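You operate a simulated robot arm through the tools that you are given. There is no shell and no other tool.

You are at the controls of a simulated robot arm. One attempt, no reset.

TASK
Put the yellow, red and green rings in the matching nests and strip No 92 in the tray's pocket.
Fine: each ring in the nest of its own colour; the other rings and strips end where they began.

The check looks at the end state, three seconds after you hand in, the way a careful person would. Anything else that was tipped, shoved, dropped, spilled or broken makes it a failure.

THE ROBOT
A 6-joint arm with a two-finger parallel gripper, fixed in place. Base frame: the origin is on the floor under the middle of its stand, x ahead of it, y to its left, z up; the work surface is at about z = 910. Units: mm, degrees, N and s.
It reaches about 1347 mm from its shoulder. Its first joint turns from -166.0 to 166.0 degrees. Payload 3.91 kg.
Tool frame: the origin (TCP) lies between the finger pads and is the grasp point; the fingertips stand 30 mm ahead of it; z points along the fingers, y is the line along which they close. Largest opening 110 mm; finger width 20, thickness 10; the body of the gripper, 48 by 112 mm, starts 55 mm behind the TCP.
Orientation is that of the tool frame in the base frame, as [roll, pitch, yaw] about the fixed x, y, z axes, in that order (R = Rz(yaw) Ry(pitch) Rx(roll)). With the fingers straight down and closing along the base's y, the tool's x points along the base's -x, its y along +y and its z along -z.

THE INTERFACE
- The arm moves only by the tool move_arm. Its argument "increments" is a list of rows, each a list of 7 numbers: the finger opening in mm, from 0 to 110, then the shift along the tool's x, y, z in mm, then the turn, a rotation vector about the tool's x, y, z in degrees. In form: [[gripper, dx, dy, dz, rx, ry, rz], ...]. A call has 1 to 20 rows; each row is the pose to reach, as a shift and turn from the pose commanded when the call began, along the tool's axes at that moment. A row lasts 0.2 s, in which the tool goes at most 50 mm and 8.6 degrees; a call with a longer step from one row to the next is refused whole, and so is a gripper value outside its range. A pose out of reach is approached as far as the arm can. The call stops where the force on the tool passes 40 N (or 10 N more than at its start, if that is more) or the arm is blocked; 0.2 s more then pass. The fingers move at their own pace (about 108 mm/s each) and stop on an object; they squeeze with about 45 N. The grip force told is the motor's: it shows also when the fingers shut on nothing. Time passes only in rows, and 0.2 s behind the last, so rows that repeat a pose let the fingers close. The reply holds the time, the measured pose of the TCP, the force on the tool along the base axes, the opening and the grip force, in the units named above and with some noise, with the torque about the TCP (base axes, N m) and any sound that the robot's microphone picked up.
- Cameras (640 x 400 px; columns grow to the right, rows downward): "scene" is fixed at [222.4, 649.7, 1494.3]; the picture's right is [-0.77, -0.64, 0.00], its down [-0.32, 0.38, -0.87] and it looks along [0.55, -0.67, -0.50] (base axes); focal length 356 px, centre (320, 200). "wrist" rides on the gripper at [72, 17, -103] in the tool frame; the picture's right is [-0.23, 0.97, 0.00], its down [-0.76, -0.18, -0.62] and it looks along [-0.61, -0.14, 0.78] (tool axes); focal length 222 px, centre (320, 200). There is no depth. A picture from a camera that has moved, and an enlarged one, comes with that camera's place and axes in the base frame and with its lens.
- grab_frame(camera): a new picture of that camera. It takes no simulated time.
- close_up(camera, box): a new picture of the part [left, top, right, bottom] of that camera's present view, enlarged. It takes no simulated time.
- finish_job(): hands the job in; it is judged then, once.

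Nothing tells you positions but the pictures and the camera data. Unless the task says otherwise, let go and move clear before handing in.

The tools are called after ">>>" as a command line: name --pt "numbers of a row" for each row, then --argument value for the rest, lists and objects as JSON in quotes. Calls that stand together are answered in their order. move_arm: Moves the arm, as the interface text tells. Its arguments: {"type":"object","properties":{"increments":{"type":"array","items":{"type":"array","items":{"type":"number"}}}},"required":["increments"]} The other tools are called the same way: grab_frame (camera) takes a picture; close_up (camera, box) takes an enlarged picture of a part of a camera's view; finish_job () hands the job in.

At the start:

```text
time: 0.0
position: [638.3, 241.2, 1229.9]
orientation: [180.0, 0.0, -180.0]
contact_force: [0.2, -0.5, -0.2]
wrist_torque: [-0.03, -0.01, -0.01]
width: 110.1
grip_force: 0.1
```

scene: 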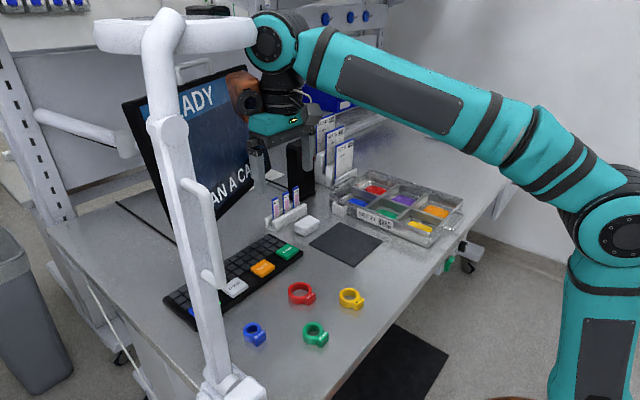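
wrist: 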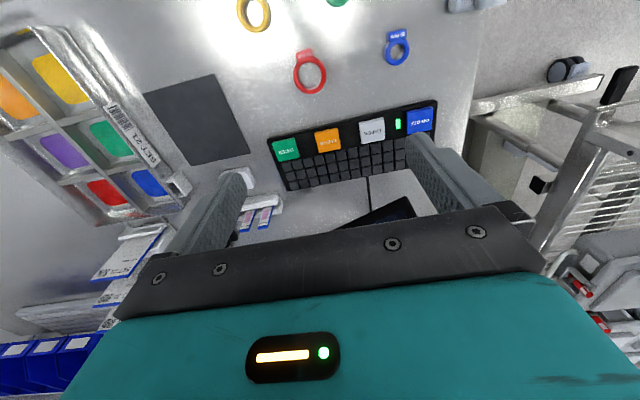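

I see a bench with four loose rings (red, yellow, green, blue), a tray with coloured nests, and a small rack with strips. I'll take enlarged views first to work out positions and labels.

>>> close_up --camera "scene" --box '[310, 150, 480, 270]'

>>> close_up --camera "scene" --box '[240, 160, 340, 240]'

>>> close_up --camera "scene" --box '[220, 260, 400, 370]'

>>> close_up --camera "wrist" --box '[0, 20, 280, 240]'

>>> close_up --camera "wrist" --box '[220, 0, 460, 160]'

>>> close_up --camera "scene" --box '[230, 80, 390, 200]'

```text
3.33 times, centred on (395, 210) of scene
camera zoom: at [222.4, 649.7, 1494.3], right [-0.77, -0.64, 0.0], down [-0.32, 0.38, -0.87], along [0.55, -0.67, -0.5], focal length 1188 px, centre (70, 167)
```

zoom: 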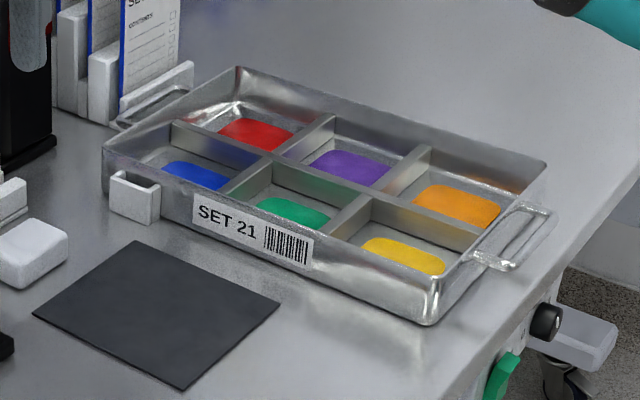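

```text
5.00 times, centred on (290, 200) of scene
camera zoom: at [222.4, 649.7, 1494.3], right [-0.77, -0.64, 0.0], down [-0.32, 0.38, -0.87], along [0.55, -0.67, -0.5], focal length 1782 px, centre (470, 200)
```

zoom: 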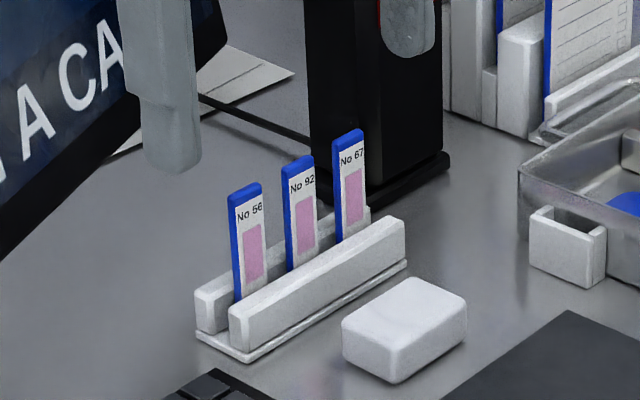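

```text
3.56 times, centred on (310, 315) of scene
camera zoom: at [222.4, 649.7, 1494.3], right [-0.77, -0.64, 0.0], down [-0.32, 0.38, -0.87], along [0.55, -0.67, -0.5], focal length 1268 px, centre (356, -209)
```

zoom: 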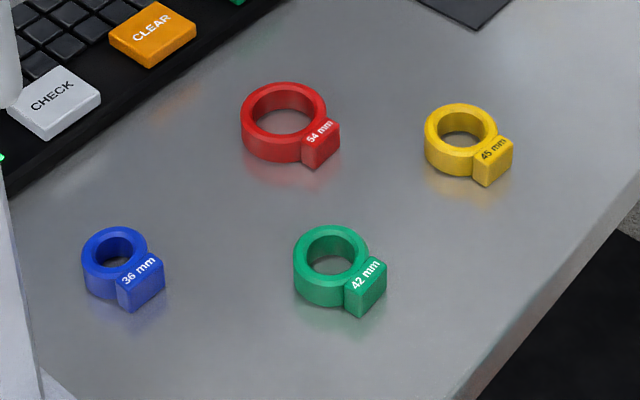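

```text
1.82 times, centred on (140, 130) of wrist
camera zoom: at [568.2, 257.8, 1334.5], right [0.23, 0.97, 0.0], down [0.76, -0.18, 0.62], along [0.61, -0.14, -0.78], focal length 404 px, centre (647, 327)
```

zoom: 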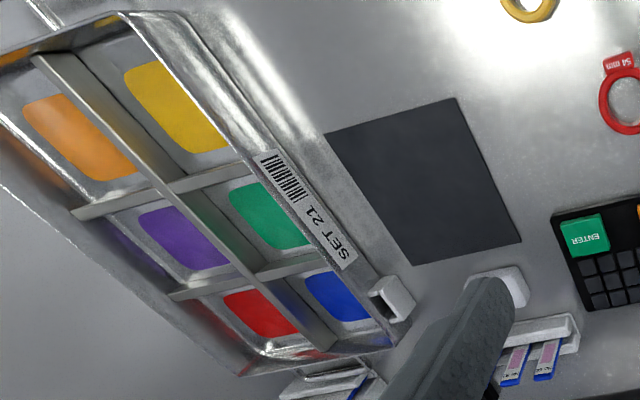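

```text
2.50 times, centred on (340, 80) of wrist
camera zoom: at [568.2, 257.8, 1334.5], right [0.23, 0.97, 0.0], down [0.76, -0.18, 0.62], along [0.61, -0.14, -0.78], focal length 555 px, centre (270, 500)
```

zoom: 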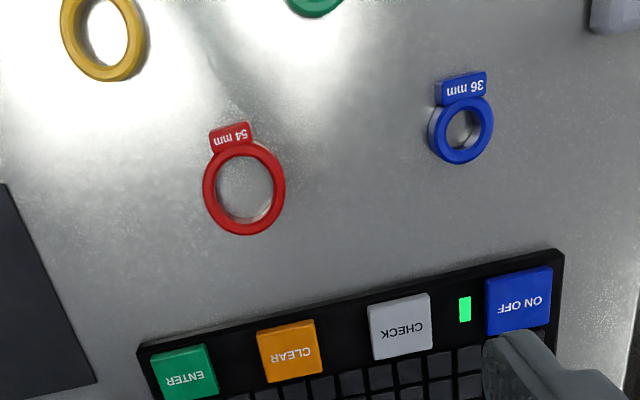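

```text
3.33 times, centred on (310, 140) of scene
camera zoom: at [222.4, 649.7, 1494.3], right [-0.77, -0.64, 0.0], down [-0.32, 0.38, -0.87], along [0.55, -0.67, -0.5], focal length 1188 px, centre (353, 400)
```

zoom: 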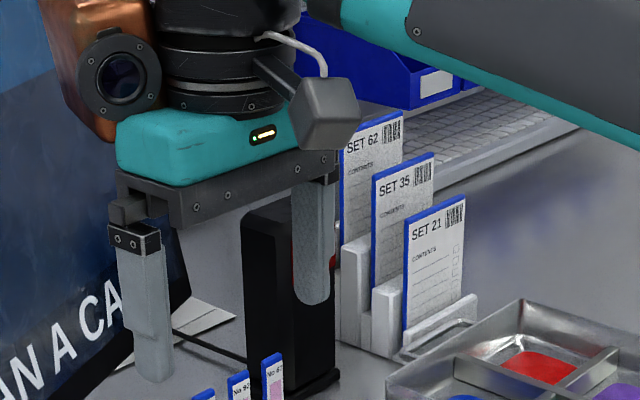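

Rings by triangulation: red about (628, 227), yellow (537, 167), green (536, 284), blue (626, 365), with their tabs pointing to -x. The tray nests are on a grid at x≈538/646/752, y≈-184/-294, and the strip rack is near (866, 22). I'll hover above the yellow ring to refine its position.

>>> move_arm --pt "110 20 -15 30 0 0 0" --pt "110 40 -30 60 0 0 0" --pt "110 60 -45 90 0 0 0" --pt "110 80 -60 120 0 0 0" --pt "110 101 -74 150 0 0 0" --pt "110 101 -74 150 0 0 0"

>>> grab_frame --camera "wrist"

>>> grab_frame --camera "scene"

```text
time: 1.4
position: [537.3, 167.2, 1077.2]
orientation: [-179.9, 0.0, 180.0]
contact_force: [0.5, 0.7, 0.1]
wrist_torque: [-0.01, 0.02, 0.01]
width: 110.1
grip_force: 0.2
```

```text
taken
camera wrist: at [466.5, 184.1, 1182.1], right [0.23, 0.97, 0.0], down [0.76, -0.18, 0.62], along [0.61, -0.14, -0.78], focal length 222 px, centre (320, 200)
```

wrist: 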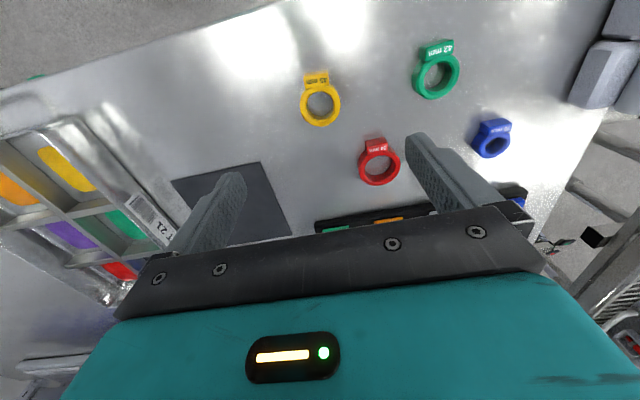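

```text
taken
```

scene: 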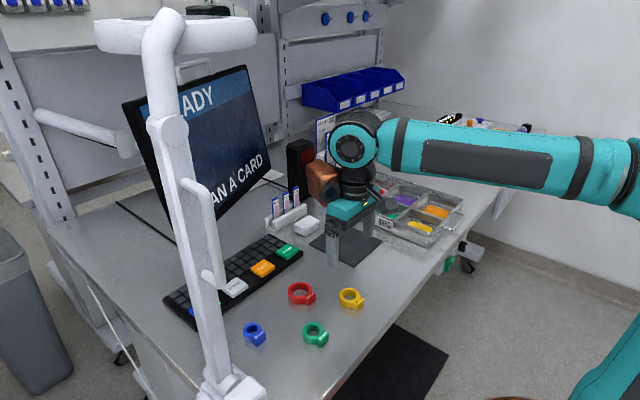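

The gripper is above the yellow ring as planned. I'll enlarge the wrist view to refine the ring's centre and height.

>>> close_up --camera "wrist" --box '[270, 50, 430, 150]'

>>> close_up --camera "wrist" --box '[0, 100, 240, 310]'

>>> close_up --camera "scene" --box '[260, 130, 340, 240]'

```text
4.00 times, centred on (350, 100) of wrist
camera zoom: at [466.5, 184.1, 1182.1], right [0.23, 0.97, 0.0], down [0.76, -0.18, 0.62], along [0.61, -0.14, -0.78], focal length 888 px, centre (200, 600)
```

zoom: 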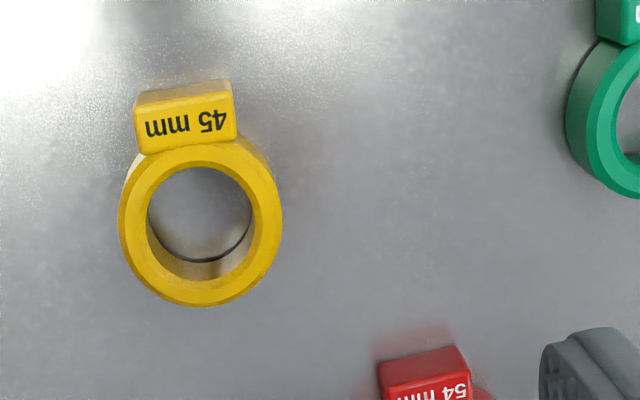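

```text
1.90 times, centred on (120, 205) of wrist
camera zoom: at [466.5, 184.1, 1182.1], right [0.23, 0.97, 0.0], down [0.76, -0.18, 0.62], along [0.61, -0.14, -0.78], focal length 423 px, centre (701, 190)
```

zoom: 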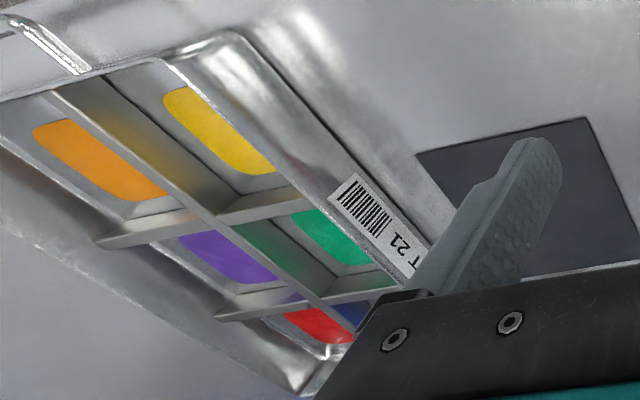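

```text
3.64 times, centred on (300, 185) of scene
camera zoom: at [222.4, 649.7, 1494.3], right [-0.77, -0.64, 0.0], down [-0.32, 0.38, -0.87], along [0.55, -0.67, -0.5], focal length 1296 px, centre (393, 254)
```

zoom: 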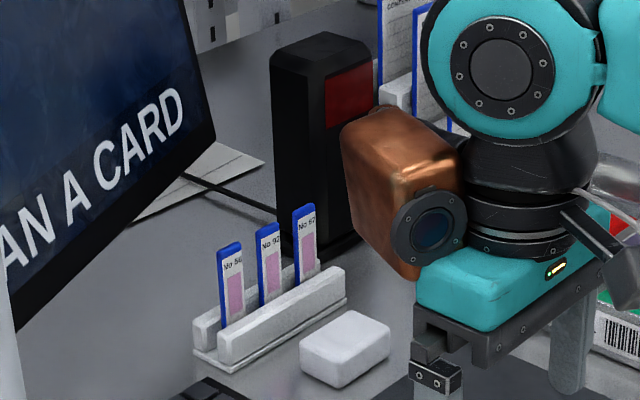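

Yellow ring centre is about (536, 169), with its top at about z=926. I'll descend to just above it with the fingers partly open and check the alignment.

>>> move_arm --pt "90 1 1.5 30 0 0 0" --pt "80 1 1.5 60 0 0 0" --pt "80 1 1.5 90 0 0 0" --pt "80 1 1.5 112 0 0 0" --pt "80 1 1.5 112 0 0 0" --pt "80 1 1.5 112 0 0 0"

>>> grab_frame --camera "wrist"

>>> close_up --camera "scene" --box '[270, 200, 430, 320]'

```text
time: 2.8
position: [538.9, 168.4, 966.7]
orientation: [179.9, 0.0, -179.9]
contact_force: [-0.5, 0.0, 0.2]
wrist_torque: [-0.01, -0.01, 0.01]
width: 80.1
grip_force: 0.1
```

```text
taken
camera wrist: at [466.5, 185.7, 1071.1], right [0.23, 0.97, 0.0], down [0.76, -0.18, 0.62], along [0.61, -0.14, -0.78], focal length 222 px, centre (320, 200)
```

wrist: 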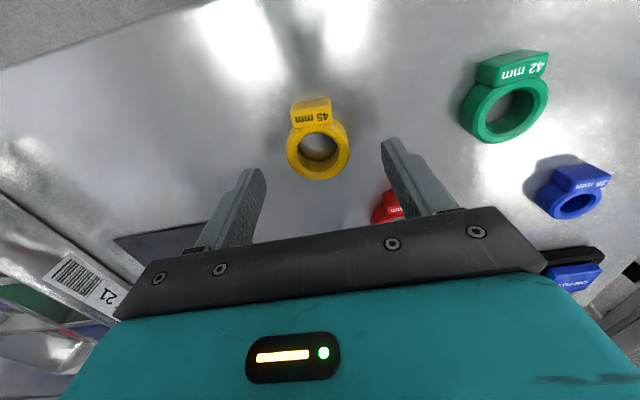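

```text
3.33 times, centred on (350, 260) of scene
camera zoom: at [222.4, 649.7, 1494.3], right [-0.77, -0.64, 0.0], down [-0.32, 0.38, -0.87], along [0.55, -0.67, -0.5], focal length 1188 px, centre (220, 0)
```

zoom: 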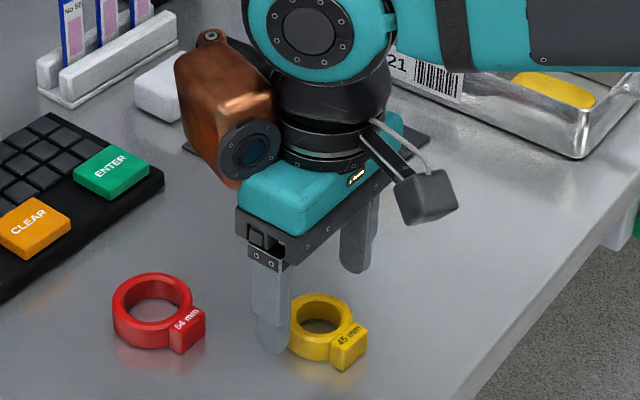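

The fingers straddle the yellow ring. I'll zoom in to check centring before going down.

>>> close_up --camera "wrist" --box '[220, 90, 420, 215]'

```text
3.20 times, centred on (320, 152) of wrist
camera zoom: at [466.5, 185.7, 1071.1], right [0.23, 0.97, 0.0], down [0.76, -0.18, 0.62], along [0.61, -0.14, -0.78], focal length 711 px, centre (320, 352)
```

zoom: 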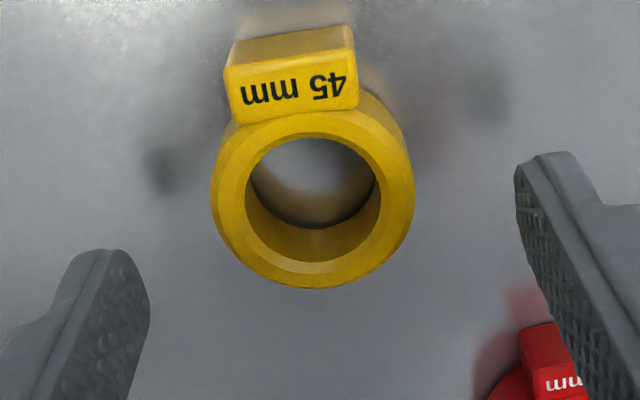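

The ring is centred within 2–3 mm. I'll go down, close, and check the grip.

>>> move_arm --pt "80 2 0 12 0 0 0" --pt "80 2 0 24 0 0 0" --pt "80 2 0 24 0 0 0" --pt "60 2 0 24 0 0 0" --pt "35 2 0 24 0 0 0" --pt "35 2 0 24 0 0 0" --pt "35 2 0 24 0 0 0"

>>> grab_frame --camera "wrist"

>>> close_up --camera "scene" --box '[270, 200, 430, 320]'

```text
time: 4.4
position: [533.9, 169.9, 942.8]
orientation: [-180.0, 0.0, 180.0]
contact_force: [-1.3, -0.1, 0.1]
wrist_torque: [-0.01, -0.02, -0.03]
width: 43.2
grip_force: 44.6
```

```text
taken
camera wrist: at [464.3, 186.4, 1047.1], right [0.23, 0.97, 0.0], down [0.76, -0.18, 0.62], along [0.61, -0.14, -0.78], focal length 222 px, centre (320, 200)
```

wrist: 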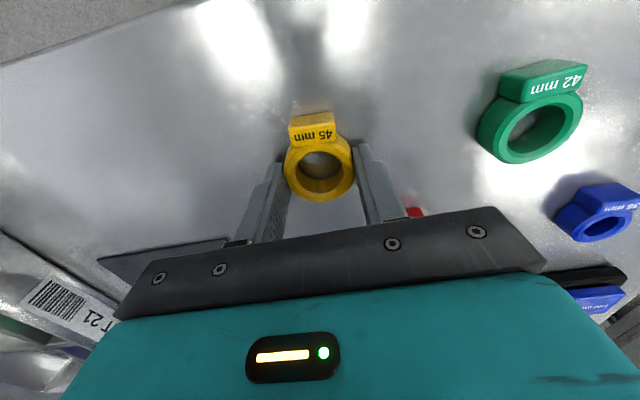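

```text
3.33 times, centred on (350, 260) of scene
camera zoom: at [222.4, 649.7, 1494.3], right [-0.77, -0.64, 0.0], down [-0.32, 0.38, -0.87], along [0.55, -0.67, -0.5], focal length 1188 px, centre (220, 0)
```

zoom: 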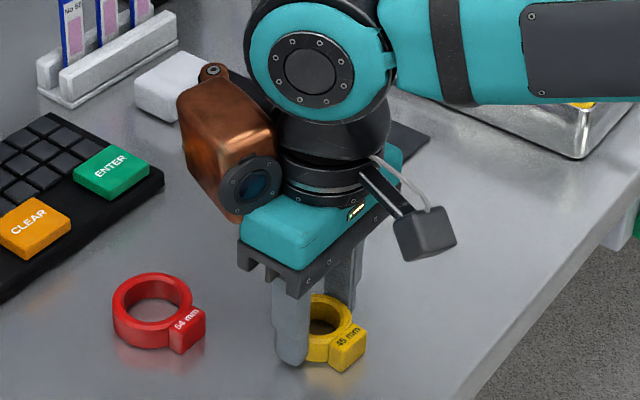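

The yellow ring is gripped at a width of 43 with 45 N. I'll lift it and carry it over to above the yellow nest.

>>> move_arm --pt "35 0 0 -20 0 0 0" --pt "35 0 0 -50 0 0 0" --pt "35 0 0 -90 0 0 0" --pt "35 0 0 -130 0 0 0" --pt "35 0 0 -130 0 0 0"

>>> grab_frame --camera "wrist"

```text
time: 5.6
position: [535.5, 169.0, 1074.7]
orientation: [-180.0, 0.1, 179.9]
contact_force: [0.1, 0.3, -0.4]
wrist_torque: [-0.01, -0.02, -0.03]
width: 43.0
grip_force: 45.1
```

```text
taken
camera wrist: at [464.2, 185.4, 1177.8], right [0.23, 0.97, 0.0], down [0.76, -0.18, 0.62], along [0.61, -0.14, -0.78], focal length 222 px, centre (320, 200)
```

wrist: 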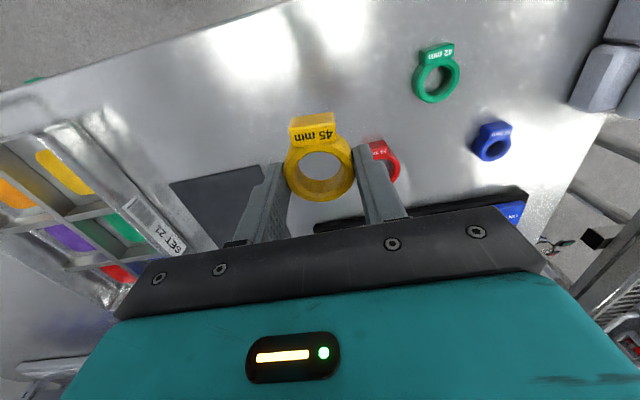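

Held firmly. Now I'll translate across to above the yellow nest.

>>> move_arm --pt "35 0 -25 0 0 0 0" --pt "35 0 -65 0 0 0 0" --pt "35 0 -110 0 0 0 0" --pt "35 0 -155 0 0 0 0" --pt "35 0 -200 0 0 0 0" --pt "35 0 -245 0 0 0 0" --pt "35 0 -290 0 0 0 0" --pt "35 0 -330 0 0 0 0" --pt "35 -2 -354 0 0 0 0" --pt "35 -2 -354 0 0 0 0" --pt "35 -2 -354 0 0 0 0"

>>> grab_frame --camera "wrist"

>>> grab_frame --camera "scene"

```text
time: 8.0
position: [539.3, -186.3, 1075.2]
orientation: [-180.0, 0.0, -180.0]
contact_force: [-0.7, -0.6, -0.4]
wrist_torque: [0.01, -0.03, 0.01]
width: 42.9
grip_force: 44.8
```

```text
taken
camera wrist: at [467.9, -169.4, 1178.9], right [0.23, 0.97, 0.0], down [0.76, -0.18, 0.62], along [0.61, -0.14, -0.78], focal length 222 px, centre (320, 200)
```

wrist: 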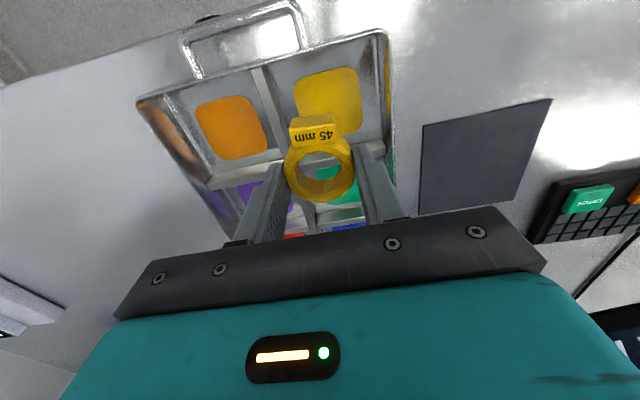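

```text
taken
```

scene: 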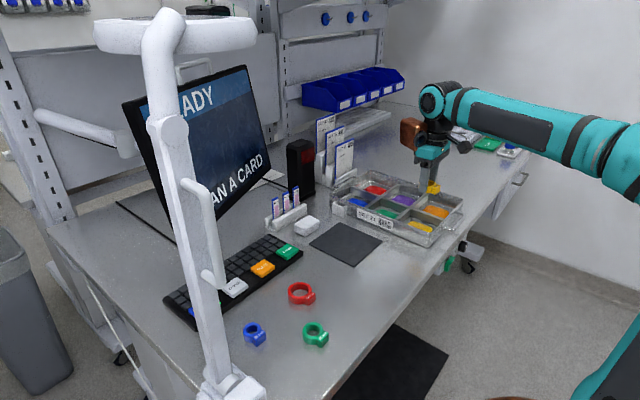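

>>> close_up --camera "wrist" --box '[130, 20, 410, 200]'

>>> close_up --camera "scene" --box '[320, 150, 480, 260]'

```text
2.22 times, centred on (270, 110) of wrist
camera zoom: at [467.9, -169.4, 1178.9], right [0.23, 0.97, 0.0], down [0.76, -0.18, 0.62], along [0.61, -0.14, -0.78], focal length 494 px, centre (431, 400)
```

zoom: 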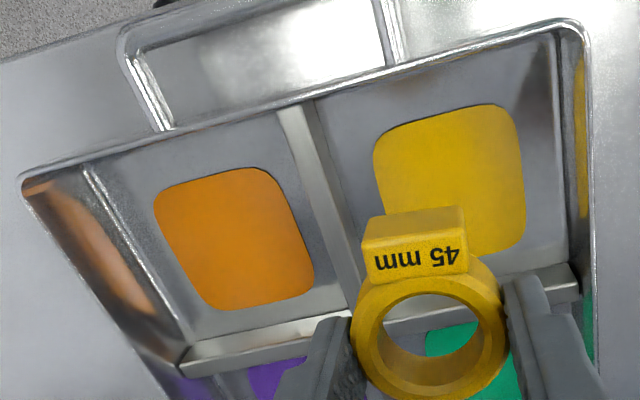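

```text
3.64 times, centred on (400, 205) of scene
camera zoom: at [222.4, 649.7, 1494.3], right [-0.77, -0.64, 0.0], down [-0.32, 0.38, -0.87], along [0.55, -0.67, -0.5], focal length 1296 px, centre (29, 182)
```

zoom: 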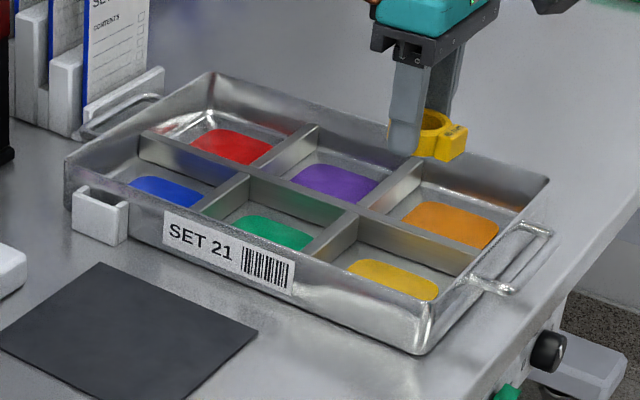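

The wrist view puts the yellow patch at about (547, -175), roughly 70 mm square; the scene view was biased because the near wall hides part of it. I'll shift over it and lower to just above the floor.

>>> move_arm --pt "35 -11.3 11.4 0 0 0 0" --pt "35 -11.3 11.4 30 0 0 0" --pt "35 -11.3 11.4 60 0 0 0" --pt "35 -11.3 11.4 90 0 0 0" --pt "35 -11.3 11.4 110 0 0 0" --pt "35 -11.3 11.4 118 0 0 0" --pt "35 -11.3 11.4 118 0 0 0"

>>> grab_frame --camera "wrist"

>>> close_up --camera "scene" --box '[360, 150, 480, 260]'

```text
time: 9.6
position: [545.7, -174.1, 956.0]
orientation: [-180.0, -0.1, -179.9]
contact_force: [-0.2, -0.5, 0.1]
wrist_torque: [-0.02, -0.04, -0.02]
width: 43.0
grip_force: 45.0
```

```text
taken
camera wrist: at [475.4, -157.1, 1060.3], right [0.23, 0.97, 0.0], down [0.76, -0.18, 0.62], along [0.61, -0.14, -0.78], focal length 222 px, centre (320, 200)
```

wrist: 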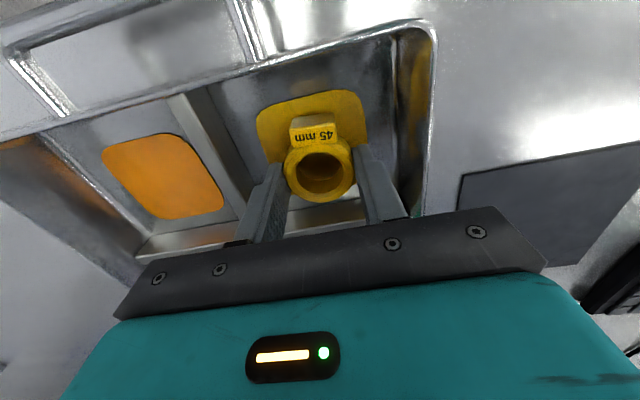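

```text
3.64 times, centred on (420, 205) of scene
camera zoom: at [222.4, 649.7, 1494.3], right [-0.77, -0.64, 0.0], down [-0.32, 0.38, -0.87], along [0.55, -0.67, -0.5], focal length 1296 px, centre (-44, 182)
```

zoom: 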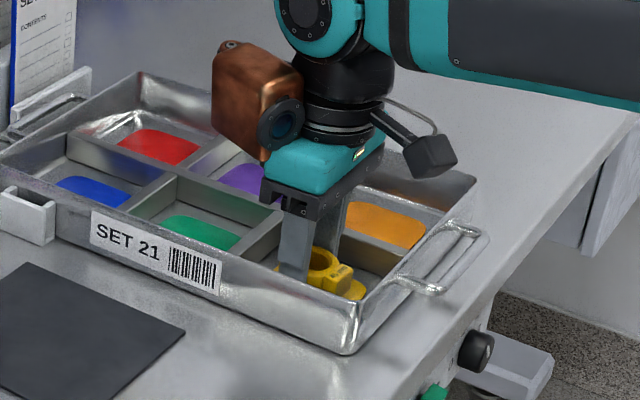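

The ring is centred over the yellow patch. I'll lower it slowly until it contacts.

>>> move_arm --pt "35 0 0 3 0 0 0" --pt "35 0 0 6 0 0 0" --pt "35 0 0 8 0 0 0" --pt "35 0 0 8 0 0 0"

```text
time: 10.6
position: [547.5, -174.6, 948.2]
orientation: [180.0, 0.0, 179.9]
contact_force: [0.2, 0.8, -1.0]
wrist_torque: [0.0, 0.01, -0.03]
width: 42.8
grip_force: 44.6
```

>>> move_arm --pt "35 0 0 1 0 0 0" --pt "35 0 0 2 0 0 0" --pt "35 0 0 2 0 0 0"

>>> close_up --camera "wrist" --box '[220, 70, 420, 230]'

>>> close_up --camera "scene" --box '[400, 190, 480, 260]'

```text
time: 11.4
position: [547.8, -174.2, 947.6]
orientation: [-180.0, 0.0, -180.0]
contact_force: [-0.3, -1.2, 0.4]
wrist_torque: [-0.02, 0.02, -0.03]
width: 42.9
grip_force: 45.1
```

```text
2.50 times, centred on (320, 150) of wrist
camera zoom: at [477.7, -157.8, 1051.0], right [0.23, 0.97, 0.0], down [0.76, -0.18, 0.62], along [0.61, -0.14, -0.78], focal length 555 px, centre (320, 325)
```

zoom: 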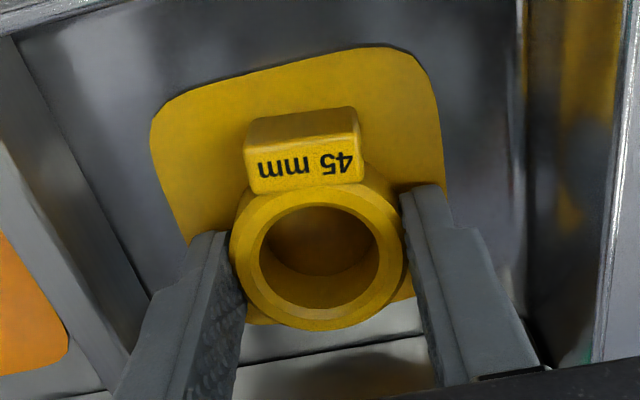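

```text
5.71 times, centred on (440, 225) of scene
camera zoom: at [222.4, 649.7, 1494.3], right [-0.77, -0.64, 0.0], down [-0.32, 0.38, -0.87], along [0.55, -0.67, -0.5], focal length 2037 px, centre (-366, 57)
```

zoom: 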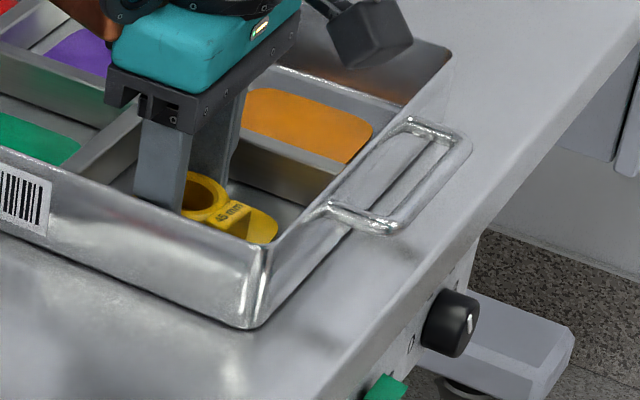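

>>> move_arm --pt "35 0 0 1 0 0 0" --pt "35 0 0 2 0 0 0" --pt "35 0 0 2 0 0 0" --pt "35 0 0 2 0 0 0"

>>> close_up --camera "wrist" --box '[220, 70, 420, 230]'

```text
time: 12.4
position: [547.8, -173.8, 944.8]
orientation: [-180.0, 0.1, 180.0]
contact_force: [6.2, -1.5, 31.2]
wrist_torque: [0.03, -0.06, 0.21]
width: 43.0
grip_force: 45.5
```

```text
2.50 times, centred on (320, 150) of wrist
camera zoom: at [477.1, -157.7, 1049.3], right [0.23, 0.97, 0.0], down [0.76, -0.18, 0.62], along [0.61, -0.14, -0.78], focal length 555 px, centre (320, 325)
```

zoom: 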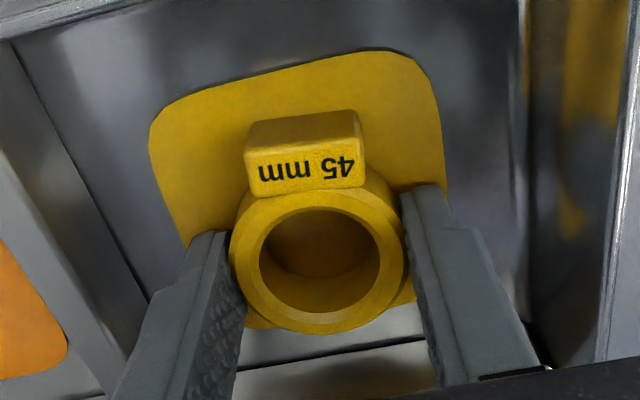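

Contact is felt, so the ring rests on the nest floor. I'll ease off by 1 mm, open and retreat straight up.

>>> move_arm --pt "35 0 0 -1 0 0 0" --pt "50 0 0 -1 0 0 0" --pt "62 0 0 -1 0 0 0" --pt "62 0 0 -1 0 0 0" --pt "62 0 0 -10 0 0 0" --pt "62 0 0 -30 0 0 0" --pt "62 0 0 -70 0 0 0" --pt "62 0 0 -110 0 0 0" --pt "62 0 0 -110 0 0 0"

>>> grab_frame --camera "wrist"

>>> grab_frame --camera "scene"

```text
time: 14.4
position: [545.7, -173.2, 1050.8]
orientation: [180.0, 0.0, -180.0]
contact_force: [0.7, 0.5, -0.3]
wrist_torque: [0.01, 0.0, 0.01]
width: 62.1
grip_force: 0.1
```

```text
taken
camera wrist: at [475.3, -156.7, 1156.6], right [0.23, 0.97, 0.0], down [0.76, -0.18, 0.62], along [0.61, -0.14, -0.78], focal length 222 px, centre (320, 200)
```

wrist: 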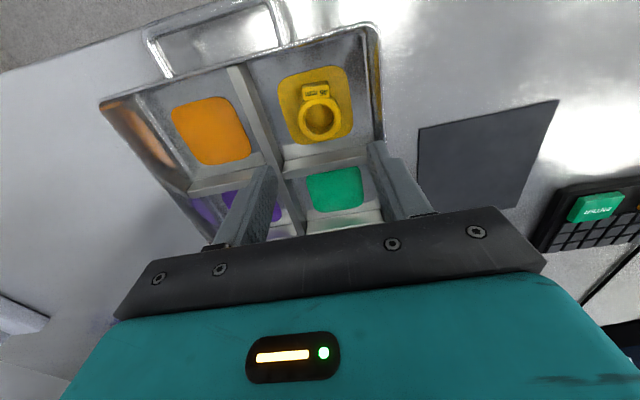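

```text
taken
```

scene: 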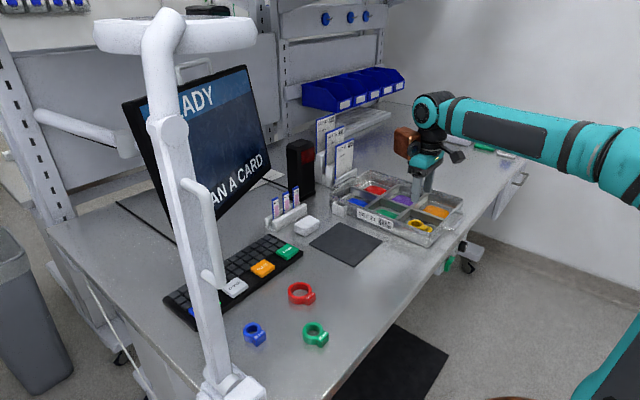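

The yellow ring sits in its nest. I'll check the green nest from here before fetching the green ring.

>>> close_up --camera "wrist" --box '[200, 50, 400, 240]'

```text
2.11 times, centred on (300, 145) of wrist
camera zoom: at [475.3, -156.7, 1156.6], right [0.23, 0.97, 0.0], down [0.76, -0.18, 0.62], along [0.61, -0.14, -0.78], focal length 468 px, centre (362, 316)
```

zoom: 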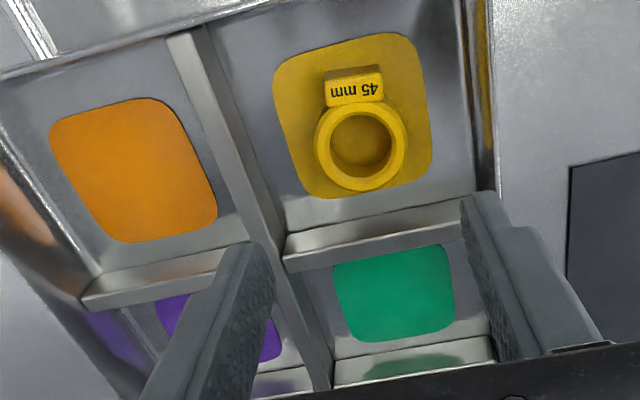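

Green patch centre is about (653, -176). Now I'll move to hover above the green ring near (536, 284), staying low and clear of the white post.

>>> move_arm --pt "62 1 25 0 0 0 0" --pt "62 2 70 0 0 0 0" --pt "70 3 115 0 0 0 0" --pt "80 4 160 0 0 0 0" --pt "80 5 205 0 0 0 0" --pt "80 6 250 0 0 0 0" --pt "80 7 295 0 0 0 0" --pt "80 8 340 0 0 0 0" --pt "80 9 385 0 0 0 0" --pt "80 10 430 0 0 0 0" --pt "80 11 458 0 0 0 0" --pt "80 11 458 0 0 0 0" --pt "80 11 458 0 0 0 0"

>>> grab_frame --camera "wrist"

>>> grab_frame --camera "scene"

>>> close_up --camera "wrist" --box '[220, 50, 420, 175]'

```text
time: 17.2
position: [538.2, 285.6, 1053.9]
orientation: [-180.0, -0.1, 179.9]
contact_force: [-0.1, 0.4, -1.0]
wrist_torque: [0.01, 0.01, 0.01]
width: 79.7
grip_force: 0.1
```

```text
taken
camera wrist: at [467.4, 301.8, 1157.9], right [0.23, 0.97, 0.0], down [0.76, -0.18, 0.62], along [0.61, -0.14, -0.78], focal length 222 px, centre (320, 200)
```

wrist: 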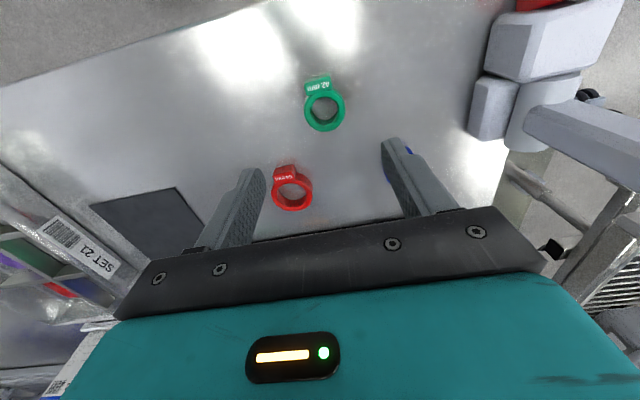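

```text
taken
```

scene: 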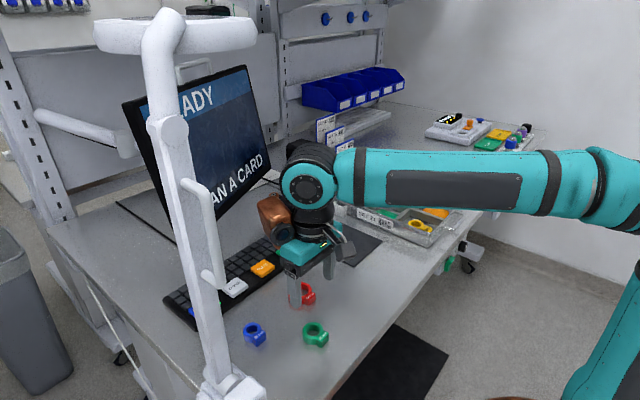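

```text
3.20 times, centred on (320, 112) of wrist
camera zoom: at [467.4, 301.8, 1157.9], right [0.23, 0.97, 0.0], down [0.76, -0.18, 0.62], along [0.61, -0.14, -0.78], focal length 711 px, centre (320, 480)
```

zoom: 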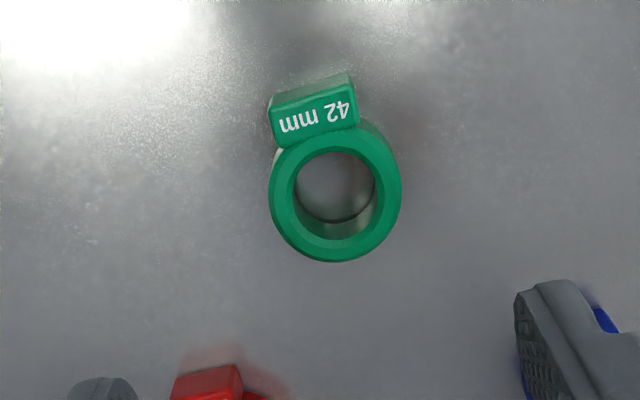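

Green ring is at about (536.5, 291) with its top at z≈928. I'll descend and grip it the same way.

>>> move_arm --pt "80 2.9 6.5 25 0 0 0" --pt "80 2.9 6.5 55 0 0 0" --pt "80 2.9 6.5 85 0 0 0" --pt "80 2.9 6.5 100 0 0 0" --pt "80 2.9 6.5 109 0 0 0" --pt "80 2.9 6.5 109 0 0 0" --pt "60 2.9 6.5 109 0 0 0" --pt "33 2.9 6.5 109 0 0 0" --pt "33 2.9 6.5 109 0 0 0" --pt "33 2.9 6.5 109 0 0 0"

>>> grab_frame --camera "wrist"

>>> close_up --camera "scene" --box '[220, 240, 400, 370]'

```text
time: 19.4
position: [535.4, 292.9, 946.3]
orientation: [180.0, 0.0, 179.9]
contact_force: [-1.0, -0.2, 0.0]
wrist_torque: [-0.01, 0.01, -0.02]
width: 39.9
grip_force: 44.8
```

```text
taken
camera wrist: at [463.9, 308.1, 1051.0], right [0.23, 0.97, 0.0], down [0.76, -0.18, 0.62], along [0.61, -0.14, -0.78], focal length 222 px, centre (320, 200)
```

wrist: 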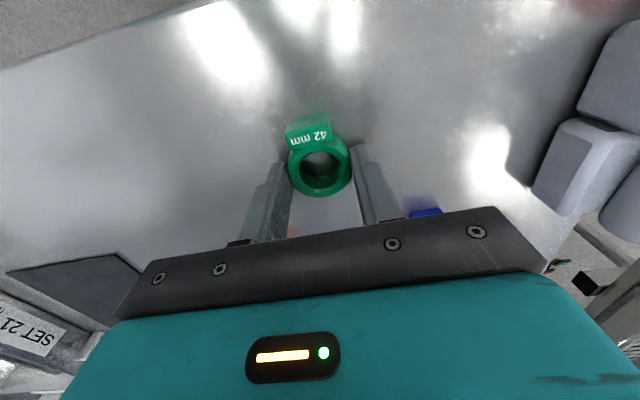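

```text
3.08 times, centred on (310, 305) of scene
camera zoom: at [222.4, 649.7, 1494.3], right [-0.77, -0.64, 0.0], down [-0.32, 0.38, -0.87], along [0.55, -0.67, -0.5], focal length 1097 px, centre (351, -123)
```

zoom: 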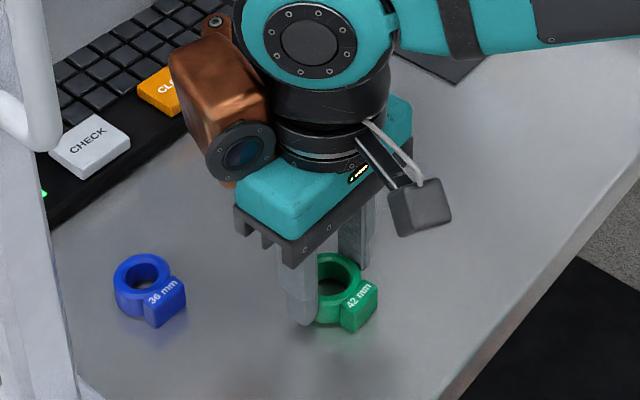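

The green ring is gripped at a width of 40. I'll lift it and check the hold.

>>> move_arm --pt "33 0 0 -10 0 0 0" --pt "33 0 0 -30 0 0 0" --pt "33 0 0 -70 0 0 0" --pt "33 0 0 -115 0 0 0" --pt "33 0 0 -115 0 0 0"

>>> close_up --camera "wrist" --box '[220, 80, 420, 230]'

>>> close_up --camera "scene" --box '[220, 200, 400, 330]'

```text
time: 20.6
position: [536.2, 292.8, 1060.8]
orientation: [179.9, 0.0, 179.8]
contact_force: [-0.9, -0.3, 0.1]
wrist_torque: [0.0, 0.02, -0.01]
width: 39.9
grip_force: 44.4
```

```text
2.67 times, centred on (320, 155) of wrist
camera zoom: at [464.6, 308.8, 1165.7], right [0.23, 0.97, 0.0], down [0.76, -0.18, 0.62], along [0.61, -0.14, -0.78], focal length 592 px, centre (320, 320)
```

zoom: 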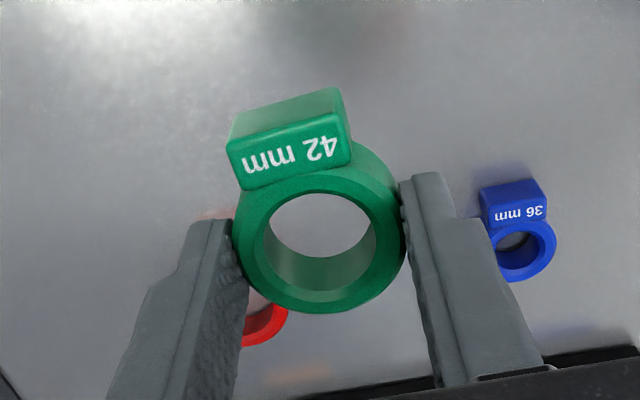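

```text
3.08 times, centred on (310, 265) of scene
camera zoom: at [222.4, 649.7, 1494.3], right [-0.77, -0.64, 0.0], down [-0.32, 0.38, -0.87], along [0.55, -0.67, -0.5], focal length 1097 px, centre (351, 0)
```

zoom: 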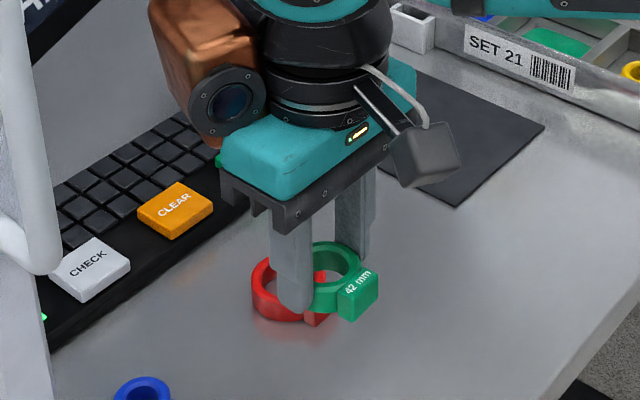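

The green ring is held level. Now I'll carry it to the green nest.

>>> move_arm --pt "33 -5 -20 0 0 0 0" --pt "33 -15 -60 0 0 0 0" --pt "33 -26 -104 0 0 0 0" --pt "33 -37 -148 0 0 0 0" --pt "33 -48 -192 0 0 0 0" --pt "33 -59 -236 0 0 0 0" --pt "33 -70 -280 0 0 0 0" --pt "33 -81 -324 0 0 0 0" --pt "33 -92 -368 0 0 0 0" --pt "33 -103 -412 0 0 0 0" --pt "33 -112 -448 0 0 0 0" --pt "33 -117 -468 0 0 0 0" --pt "33 -117 -468 0 0 0 0" --pt "33 -117 -468 0 0 0 0"

>>> grab_frame --camera "wrist"

>>> close_up --camera "wrist" --box '[200, 20, 440, 220]'

```text
time: 23.6
position: [648.8, -178.4, 1059.1]
orientation: [179.9, -0.1, 179.9]
contact_force: [-0.8, 0.0, -0.9]
wrist_torque: [0.02, -0.01, 0.0]
width: 39.9
grip_force: 44.4
```

```text
taken
camera wrist: at [578.3, -162.1, 1163.5], right [0.23, 0.97, 0.0], down [0.76, -0.18, 0.62], along [0.61, -0.14, -0.78], focal length 222 px, centre (320, 200)
```

wrist: 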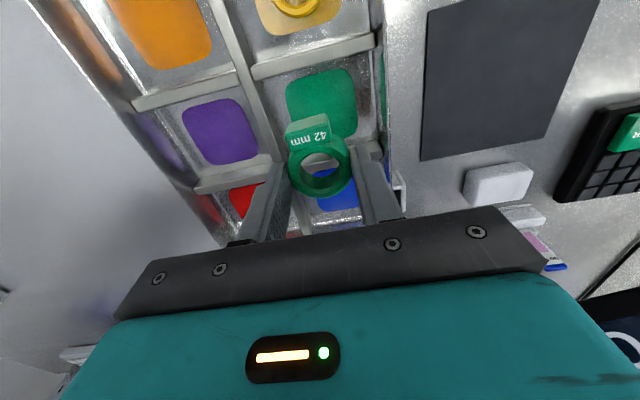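

```text
2.00 times, centred on (320, 120) of wrist
camera zoom: at [578.3, -162.1, 1163.5], right [0.23, 0.97, 0.0], down [0.76, -0.18, 0.62], along [0.61, -0.14, -0.78], focal length 444 px, centre (320, 360)
```

zoom: 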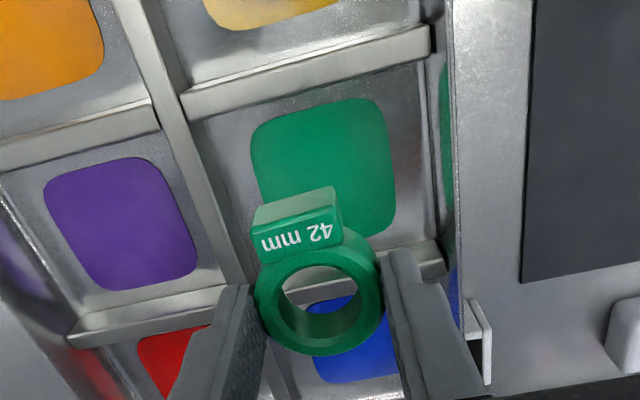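

The patch is confirmed at (654, -176). I'll correct by about 3 mm and lower the green ring, slowly at the end.

>>> move_arm --pt "33 -3.4 3 0 0 0 0" --pt "33 -3.4 3 30 0 0 0" --pt "33 -3.4 3 60 0 0 0" --pt "33 -3.4 3 85 0 0 0" --pt "33 -3.4 3 98 0 0 0" --pt "33 -3.4 3 103 0 0 0" --pt "33 -3.4 3 105 0 0 0" --pt "33 -3.4 3 105 0 0 0"

>>> close_up --camera "wrist" --box '[220, 70, 420, 230]'

```text
time: 25.4
position: [654.5, -173.5, 954.5]
orientation: [180.0, 0.0, -179.9]
contact_force: [0.1, 0.5, -1.2]
wrist_torque: [0.02, -0.01, 0.03]
width: 40.0
grip_force: 45.1
```

```text
2.50 times, centred on (320, 150) of wrist
camera zoom: at [583.4, -157.3, 1059.1], right [0.23, 0.97, 0.0], down [0.76, -0.18, 0.62], along [0.61, -0.14, -0.78], focal length 555 px, centre (320, 325)
```

zoom: 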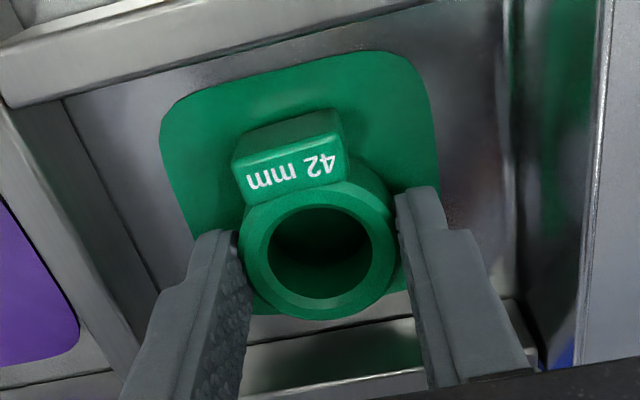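

>>> move_arm --pt "33 2 0 2 0 0 0" --pt "33 2 0 4 0 0 0" --pt "33 2 0 5 0 0 0" --pt "33 2 0 5 0 0 0"

```text
time: 26.4
position: [653.2, -174.9, 950.3]
orientation: [-179.9, 0.0, 179.9]
contact_force: [-0.2, 0.1, -0.6]
wrist_torque: [0.0, 0.01, 0.02]
width: 40.0
grip_force: 44.4
```

>>> move_arm --pt "33 0 0 1 0 0 0" --pt "33 0 0 2 0 0 0" --pt "33 0 0 2 0 0 0" --pt "33 0 0 2 0 0 0"

>>> close_up --camera "wrist" --box '[220, 70, 420, 230]'

```text
time: 27.4
position: [652.7, -173.6, 950.4]
orientation: [-180.0, 0.1, 180.0]
contact_force: [5.4, -0.2, 29.2]
wrist_torque: [-0.08, 0.2, 0.0]
width: 39.7
grip_force: 45.1
```

```text
2.50 times, centred on (320, 150) of wrist
camera zoom: at [581.3, -157.8, 1054.3], right [0.23, 0.97, 0.0], down [0.76, -0.18, 0.63], along [0.61, -0.14, -0.78], focal length 555 px, centre (320, 325)
```

zoom: 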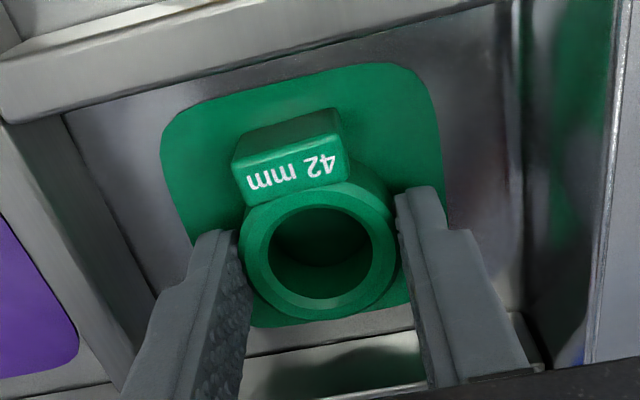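

The green ring has made contact on its nest. I'll ease off, open and retreat up.

>>> move_arm --pt "33 0 0 -1 0 0 0" --pt "50 0 0 -1 0 0 0" --pt "60 0 0 -1 0 0 0" --pt "60 0 0 -1 0 0 0" --pt "60 0 0 -10 0 0 0" --pt "60 0 0 -30 0 0 0" --pt "60 0 0 -70 0 0 0" --pt "60 0 0 -110 0 0 0" --pt "60 0 0 -110 0 0 0"

>>> grab_frame --camera "wrist"

>>> close_up --camera "scene" --box '[310, 150, 480, 260]'

```text
time: 29.4
position: [652.6, -171.7, 1056.3]
orientation: [179.9, 0.0, 179.9]
contact_force: [-0.5, 0.5, -0.5]
wrist_torque: [0.03, 0.0, -0.02]
width: 59.8
grip_force: 0.1
```

```text
taken
camera wrist: at [581.0, -154.1, 1160.8], right [0.23, 0.97, 0.0], down [0.76, -0.18, 0.62], along [0.61, -0.14, -0.78], focal length 222 px, centre (320, 200)
```

wrist: 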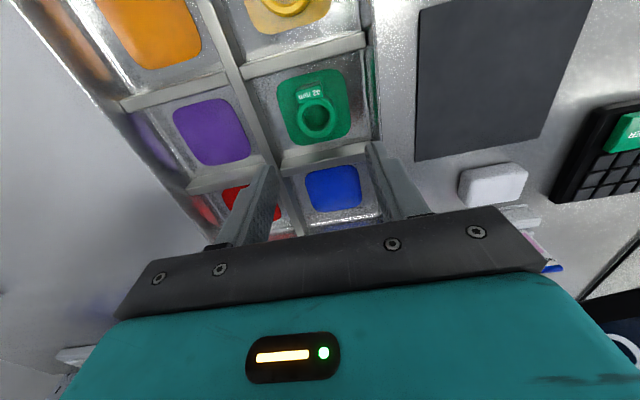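

```text
3.64 times, centred on (395, 205) of scene
camera zoom: at [222.4, 649.7, 1494.3], right [-0.77, -0.64, 0.0], down [-0.32, 0.38, -0.87], along [0.55, -0.67, -0.5], focal length 1296 px, centre (47, 182)
```

zoom: 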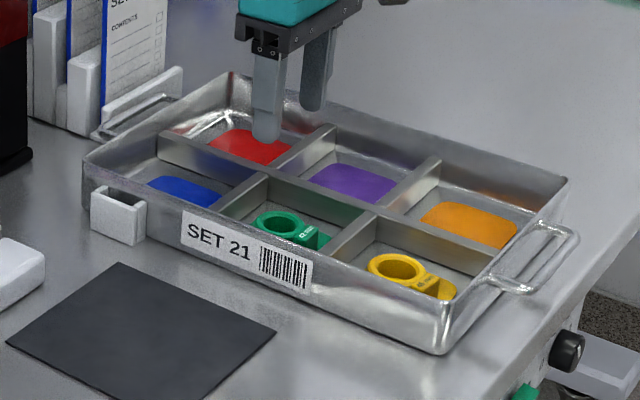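

Yellow and green rings are both in their nests. Next is the red ring near (628, 227).

>>> move_arm --pt "60 1 20 0 0 0 0" --pt "70 4 60 0 0 0 0" --pt "80 7 105 0 0 0 0" --pt "90 10 150 0 0 0 0" --pt "90 13 195 0 0 0 0" --pt "90 16 240 0 0 0 0" --pt "90 19 285 0 0 0 0" --pt "90 22 330 0 0 0 0" --pt "90 25 375 0 0 0 0" --pt "90 25 398 0 0 0 0" --pt "90 25 398 0 0 0 0" --pt "90 25 398 0 0 0 0"

>>> grab_frame --camera "wrist"

>>> close_up --camera "wrist" --box '[220, 50, 420, 175]'

>>> grab_frame --camera "scene"

```text
time: 32.0
position: [625.0, 223.9, 1058.0]
orientation: [-180.0, 0.0, 180.0]
contact_force: [0.4, 0.5, -0.2]
wrist_torque: [0.01, 0.0, -0.01]
width: 90.3
grip_force: 0.0
```

```text
taken
camera wrist: at [554.5, 240.7, 1162.4], right [0.23, 0.97, 0.0], down [0.76, -0.18, 0.62], along [0.61, -0.14, -0.78], focal length 222 px, centre (320, 200)
```

wrist: 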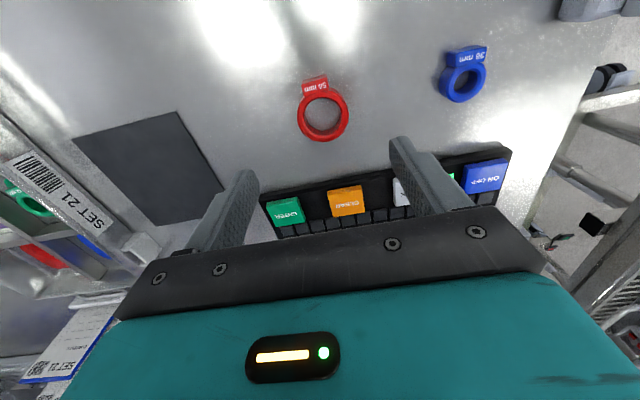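

```text
3.20 times, centred on (320, 112) of wrist
camera zoom: at [554.5, 240.7, 1162.4], right [0.23, 0.97, 0.0], down [0.76, -0.18, 0.62], along [0.61, -0.14, -0.78], focal length 711 px, centre (320, 480)
```

zoom: 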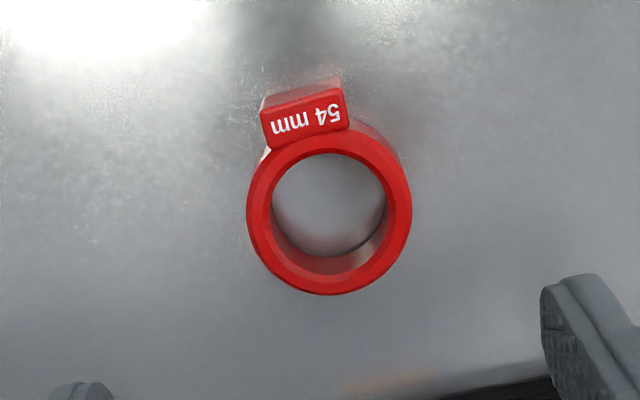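

```text
taken
```

scene: 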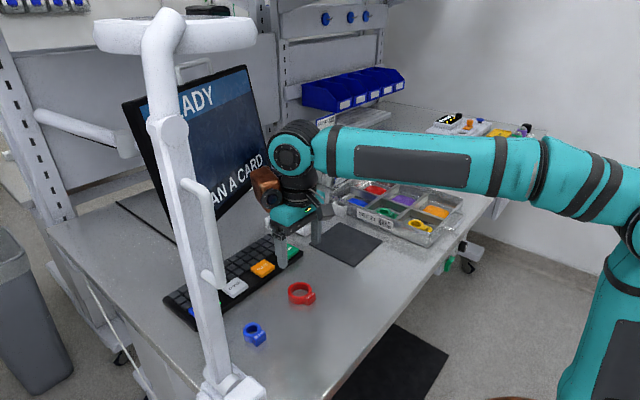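

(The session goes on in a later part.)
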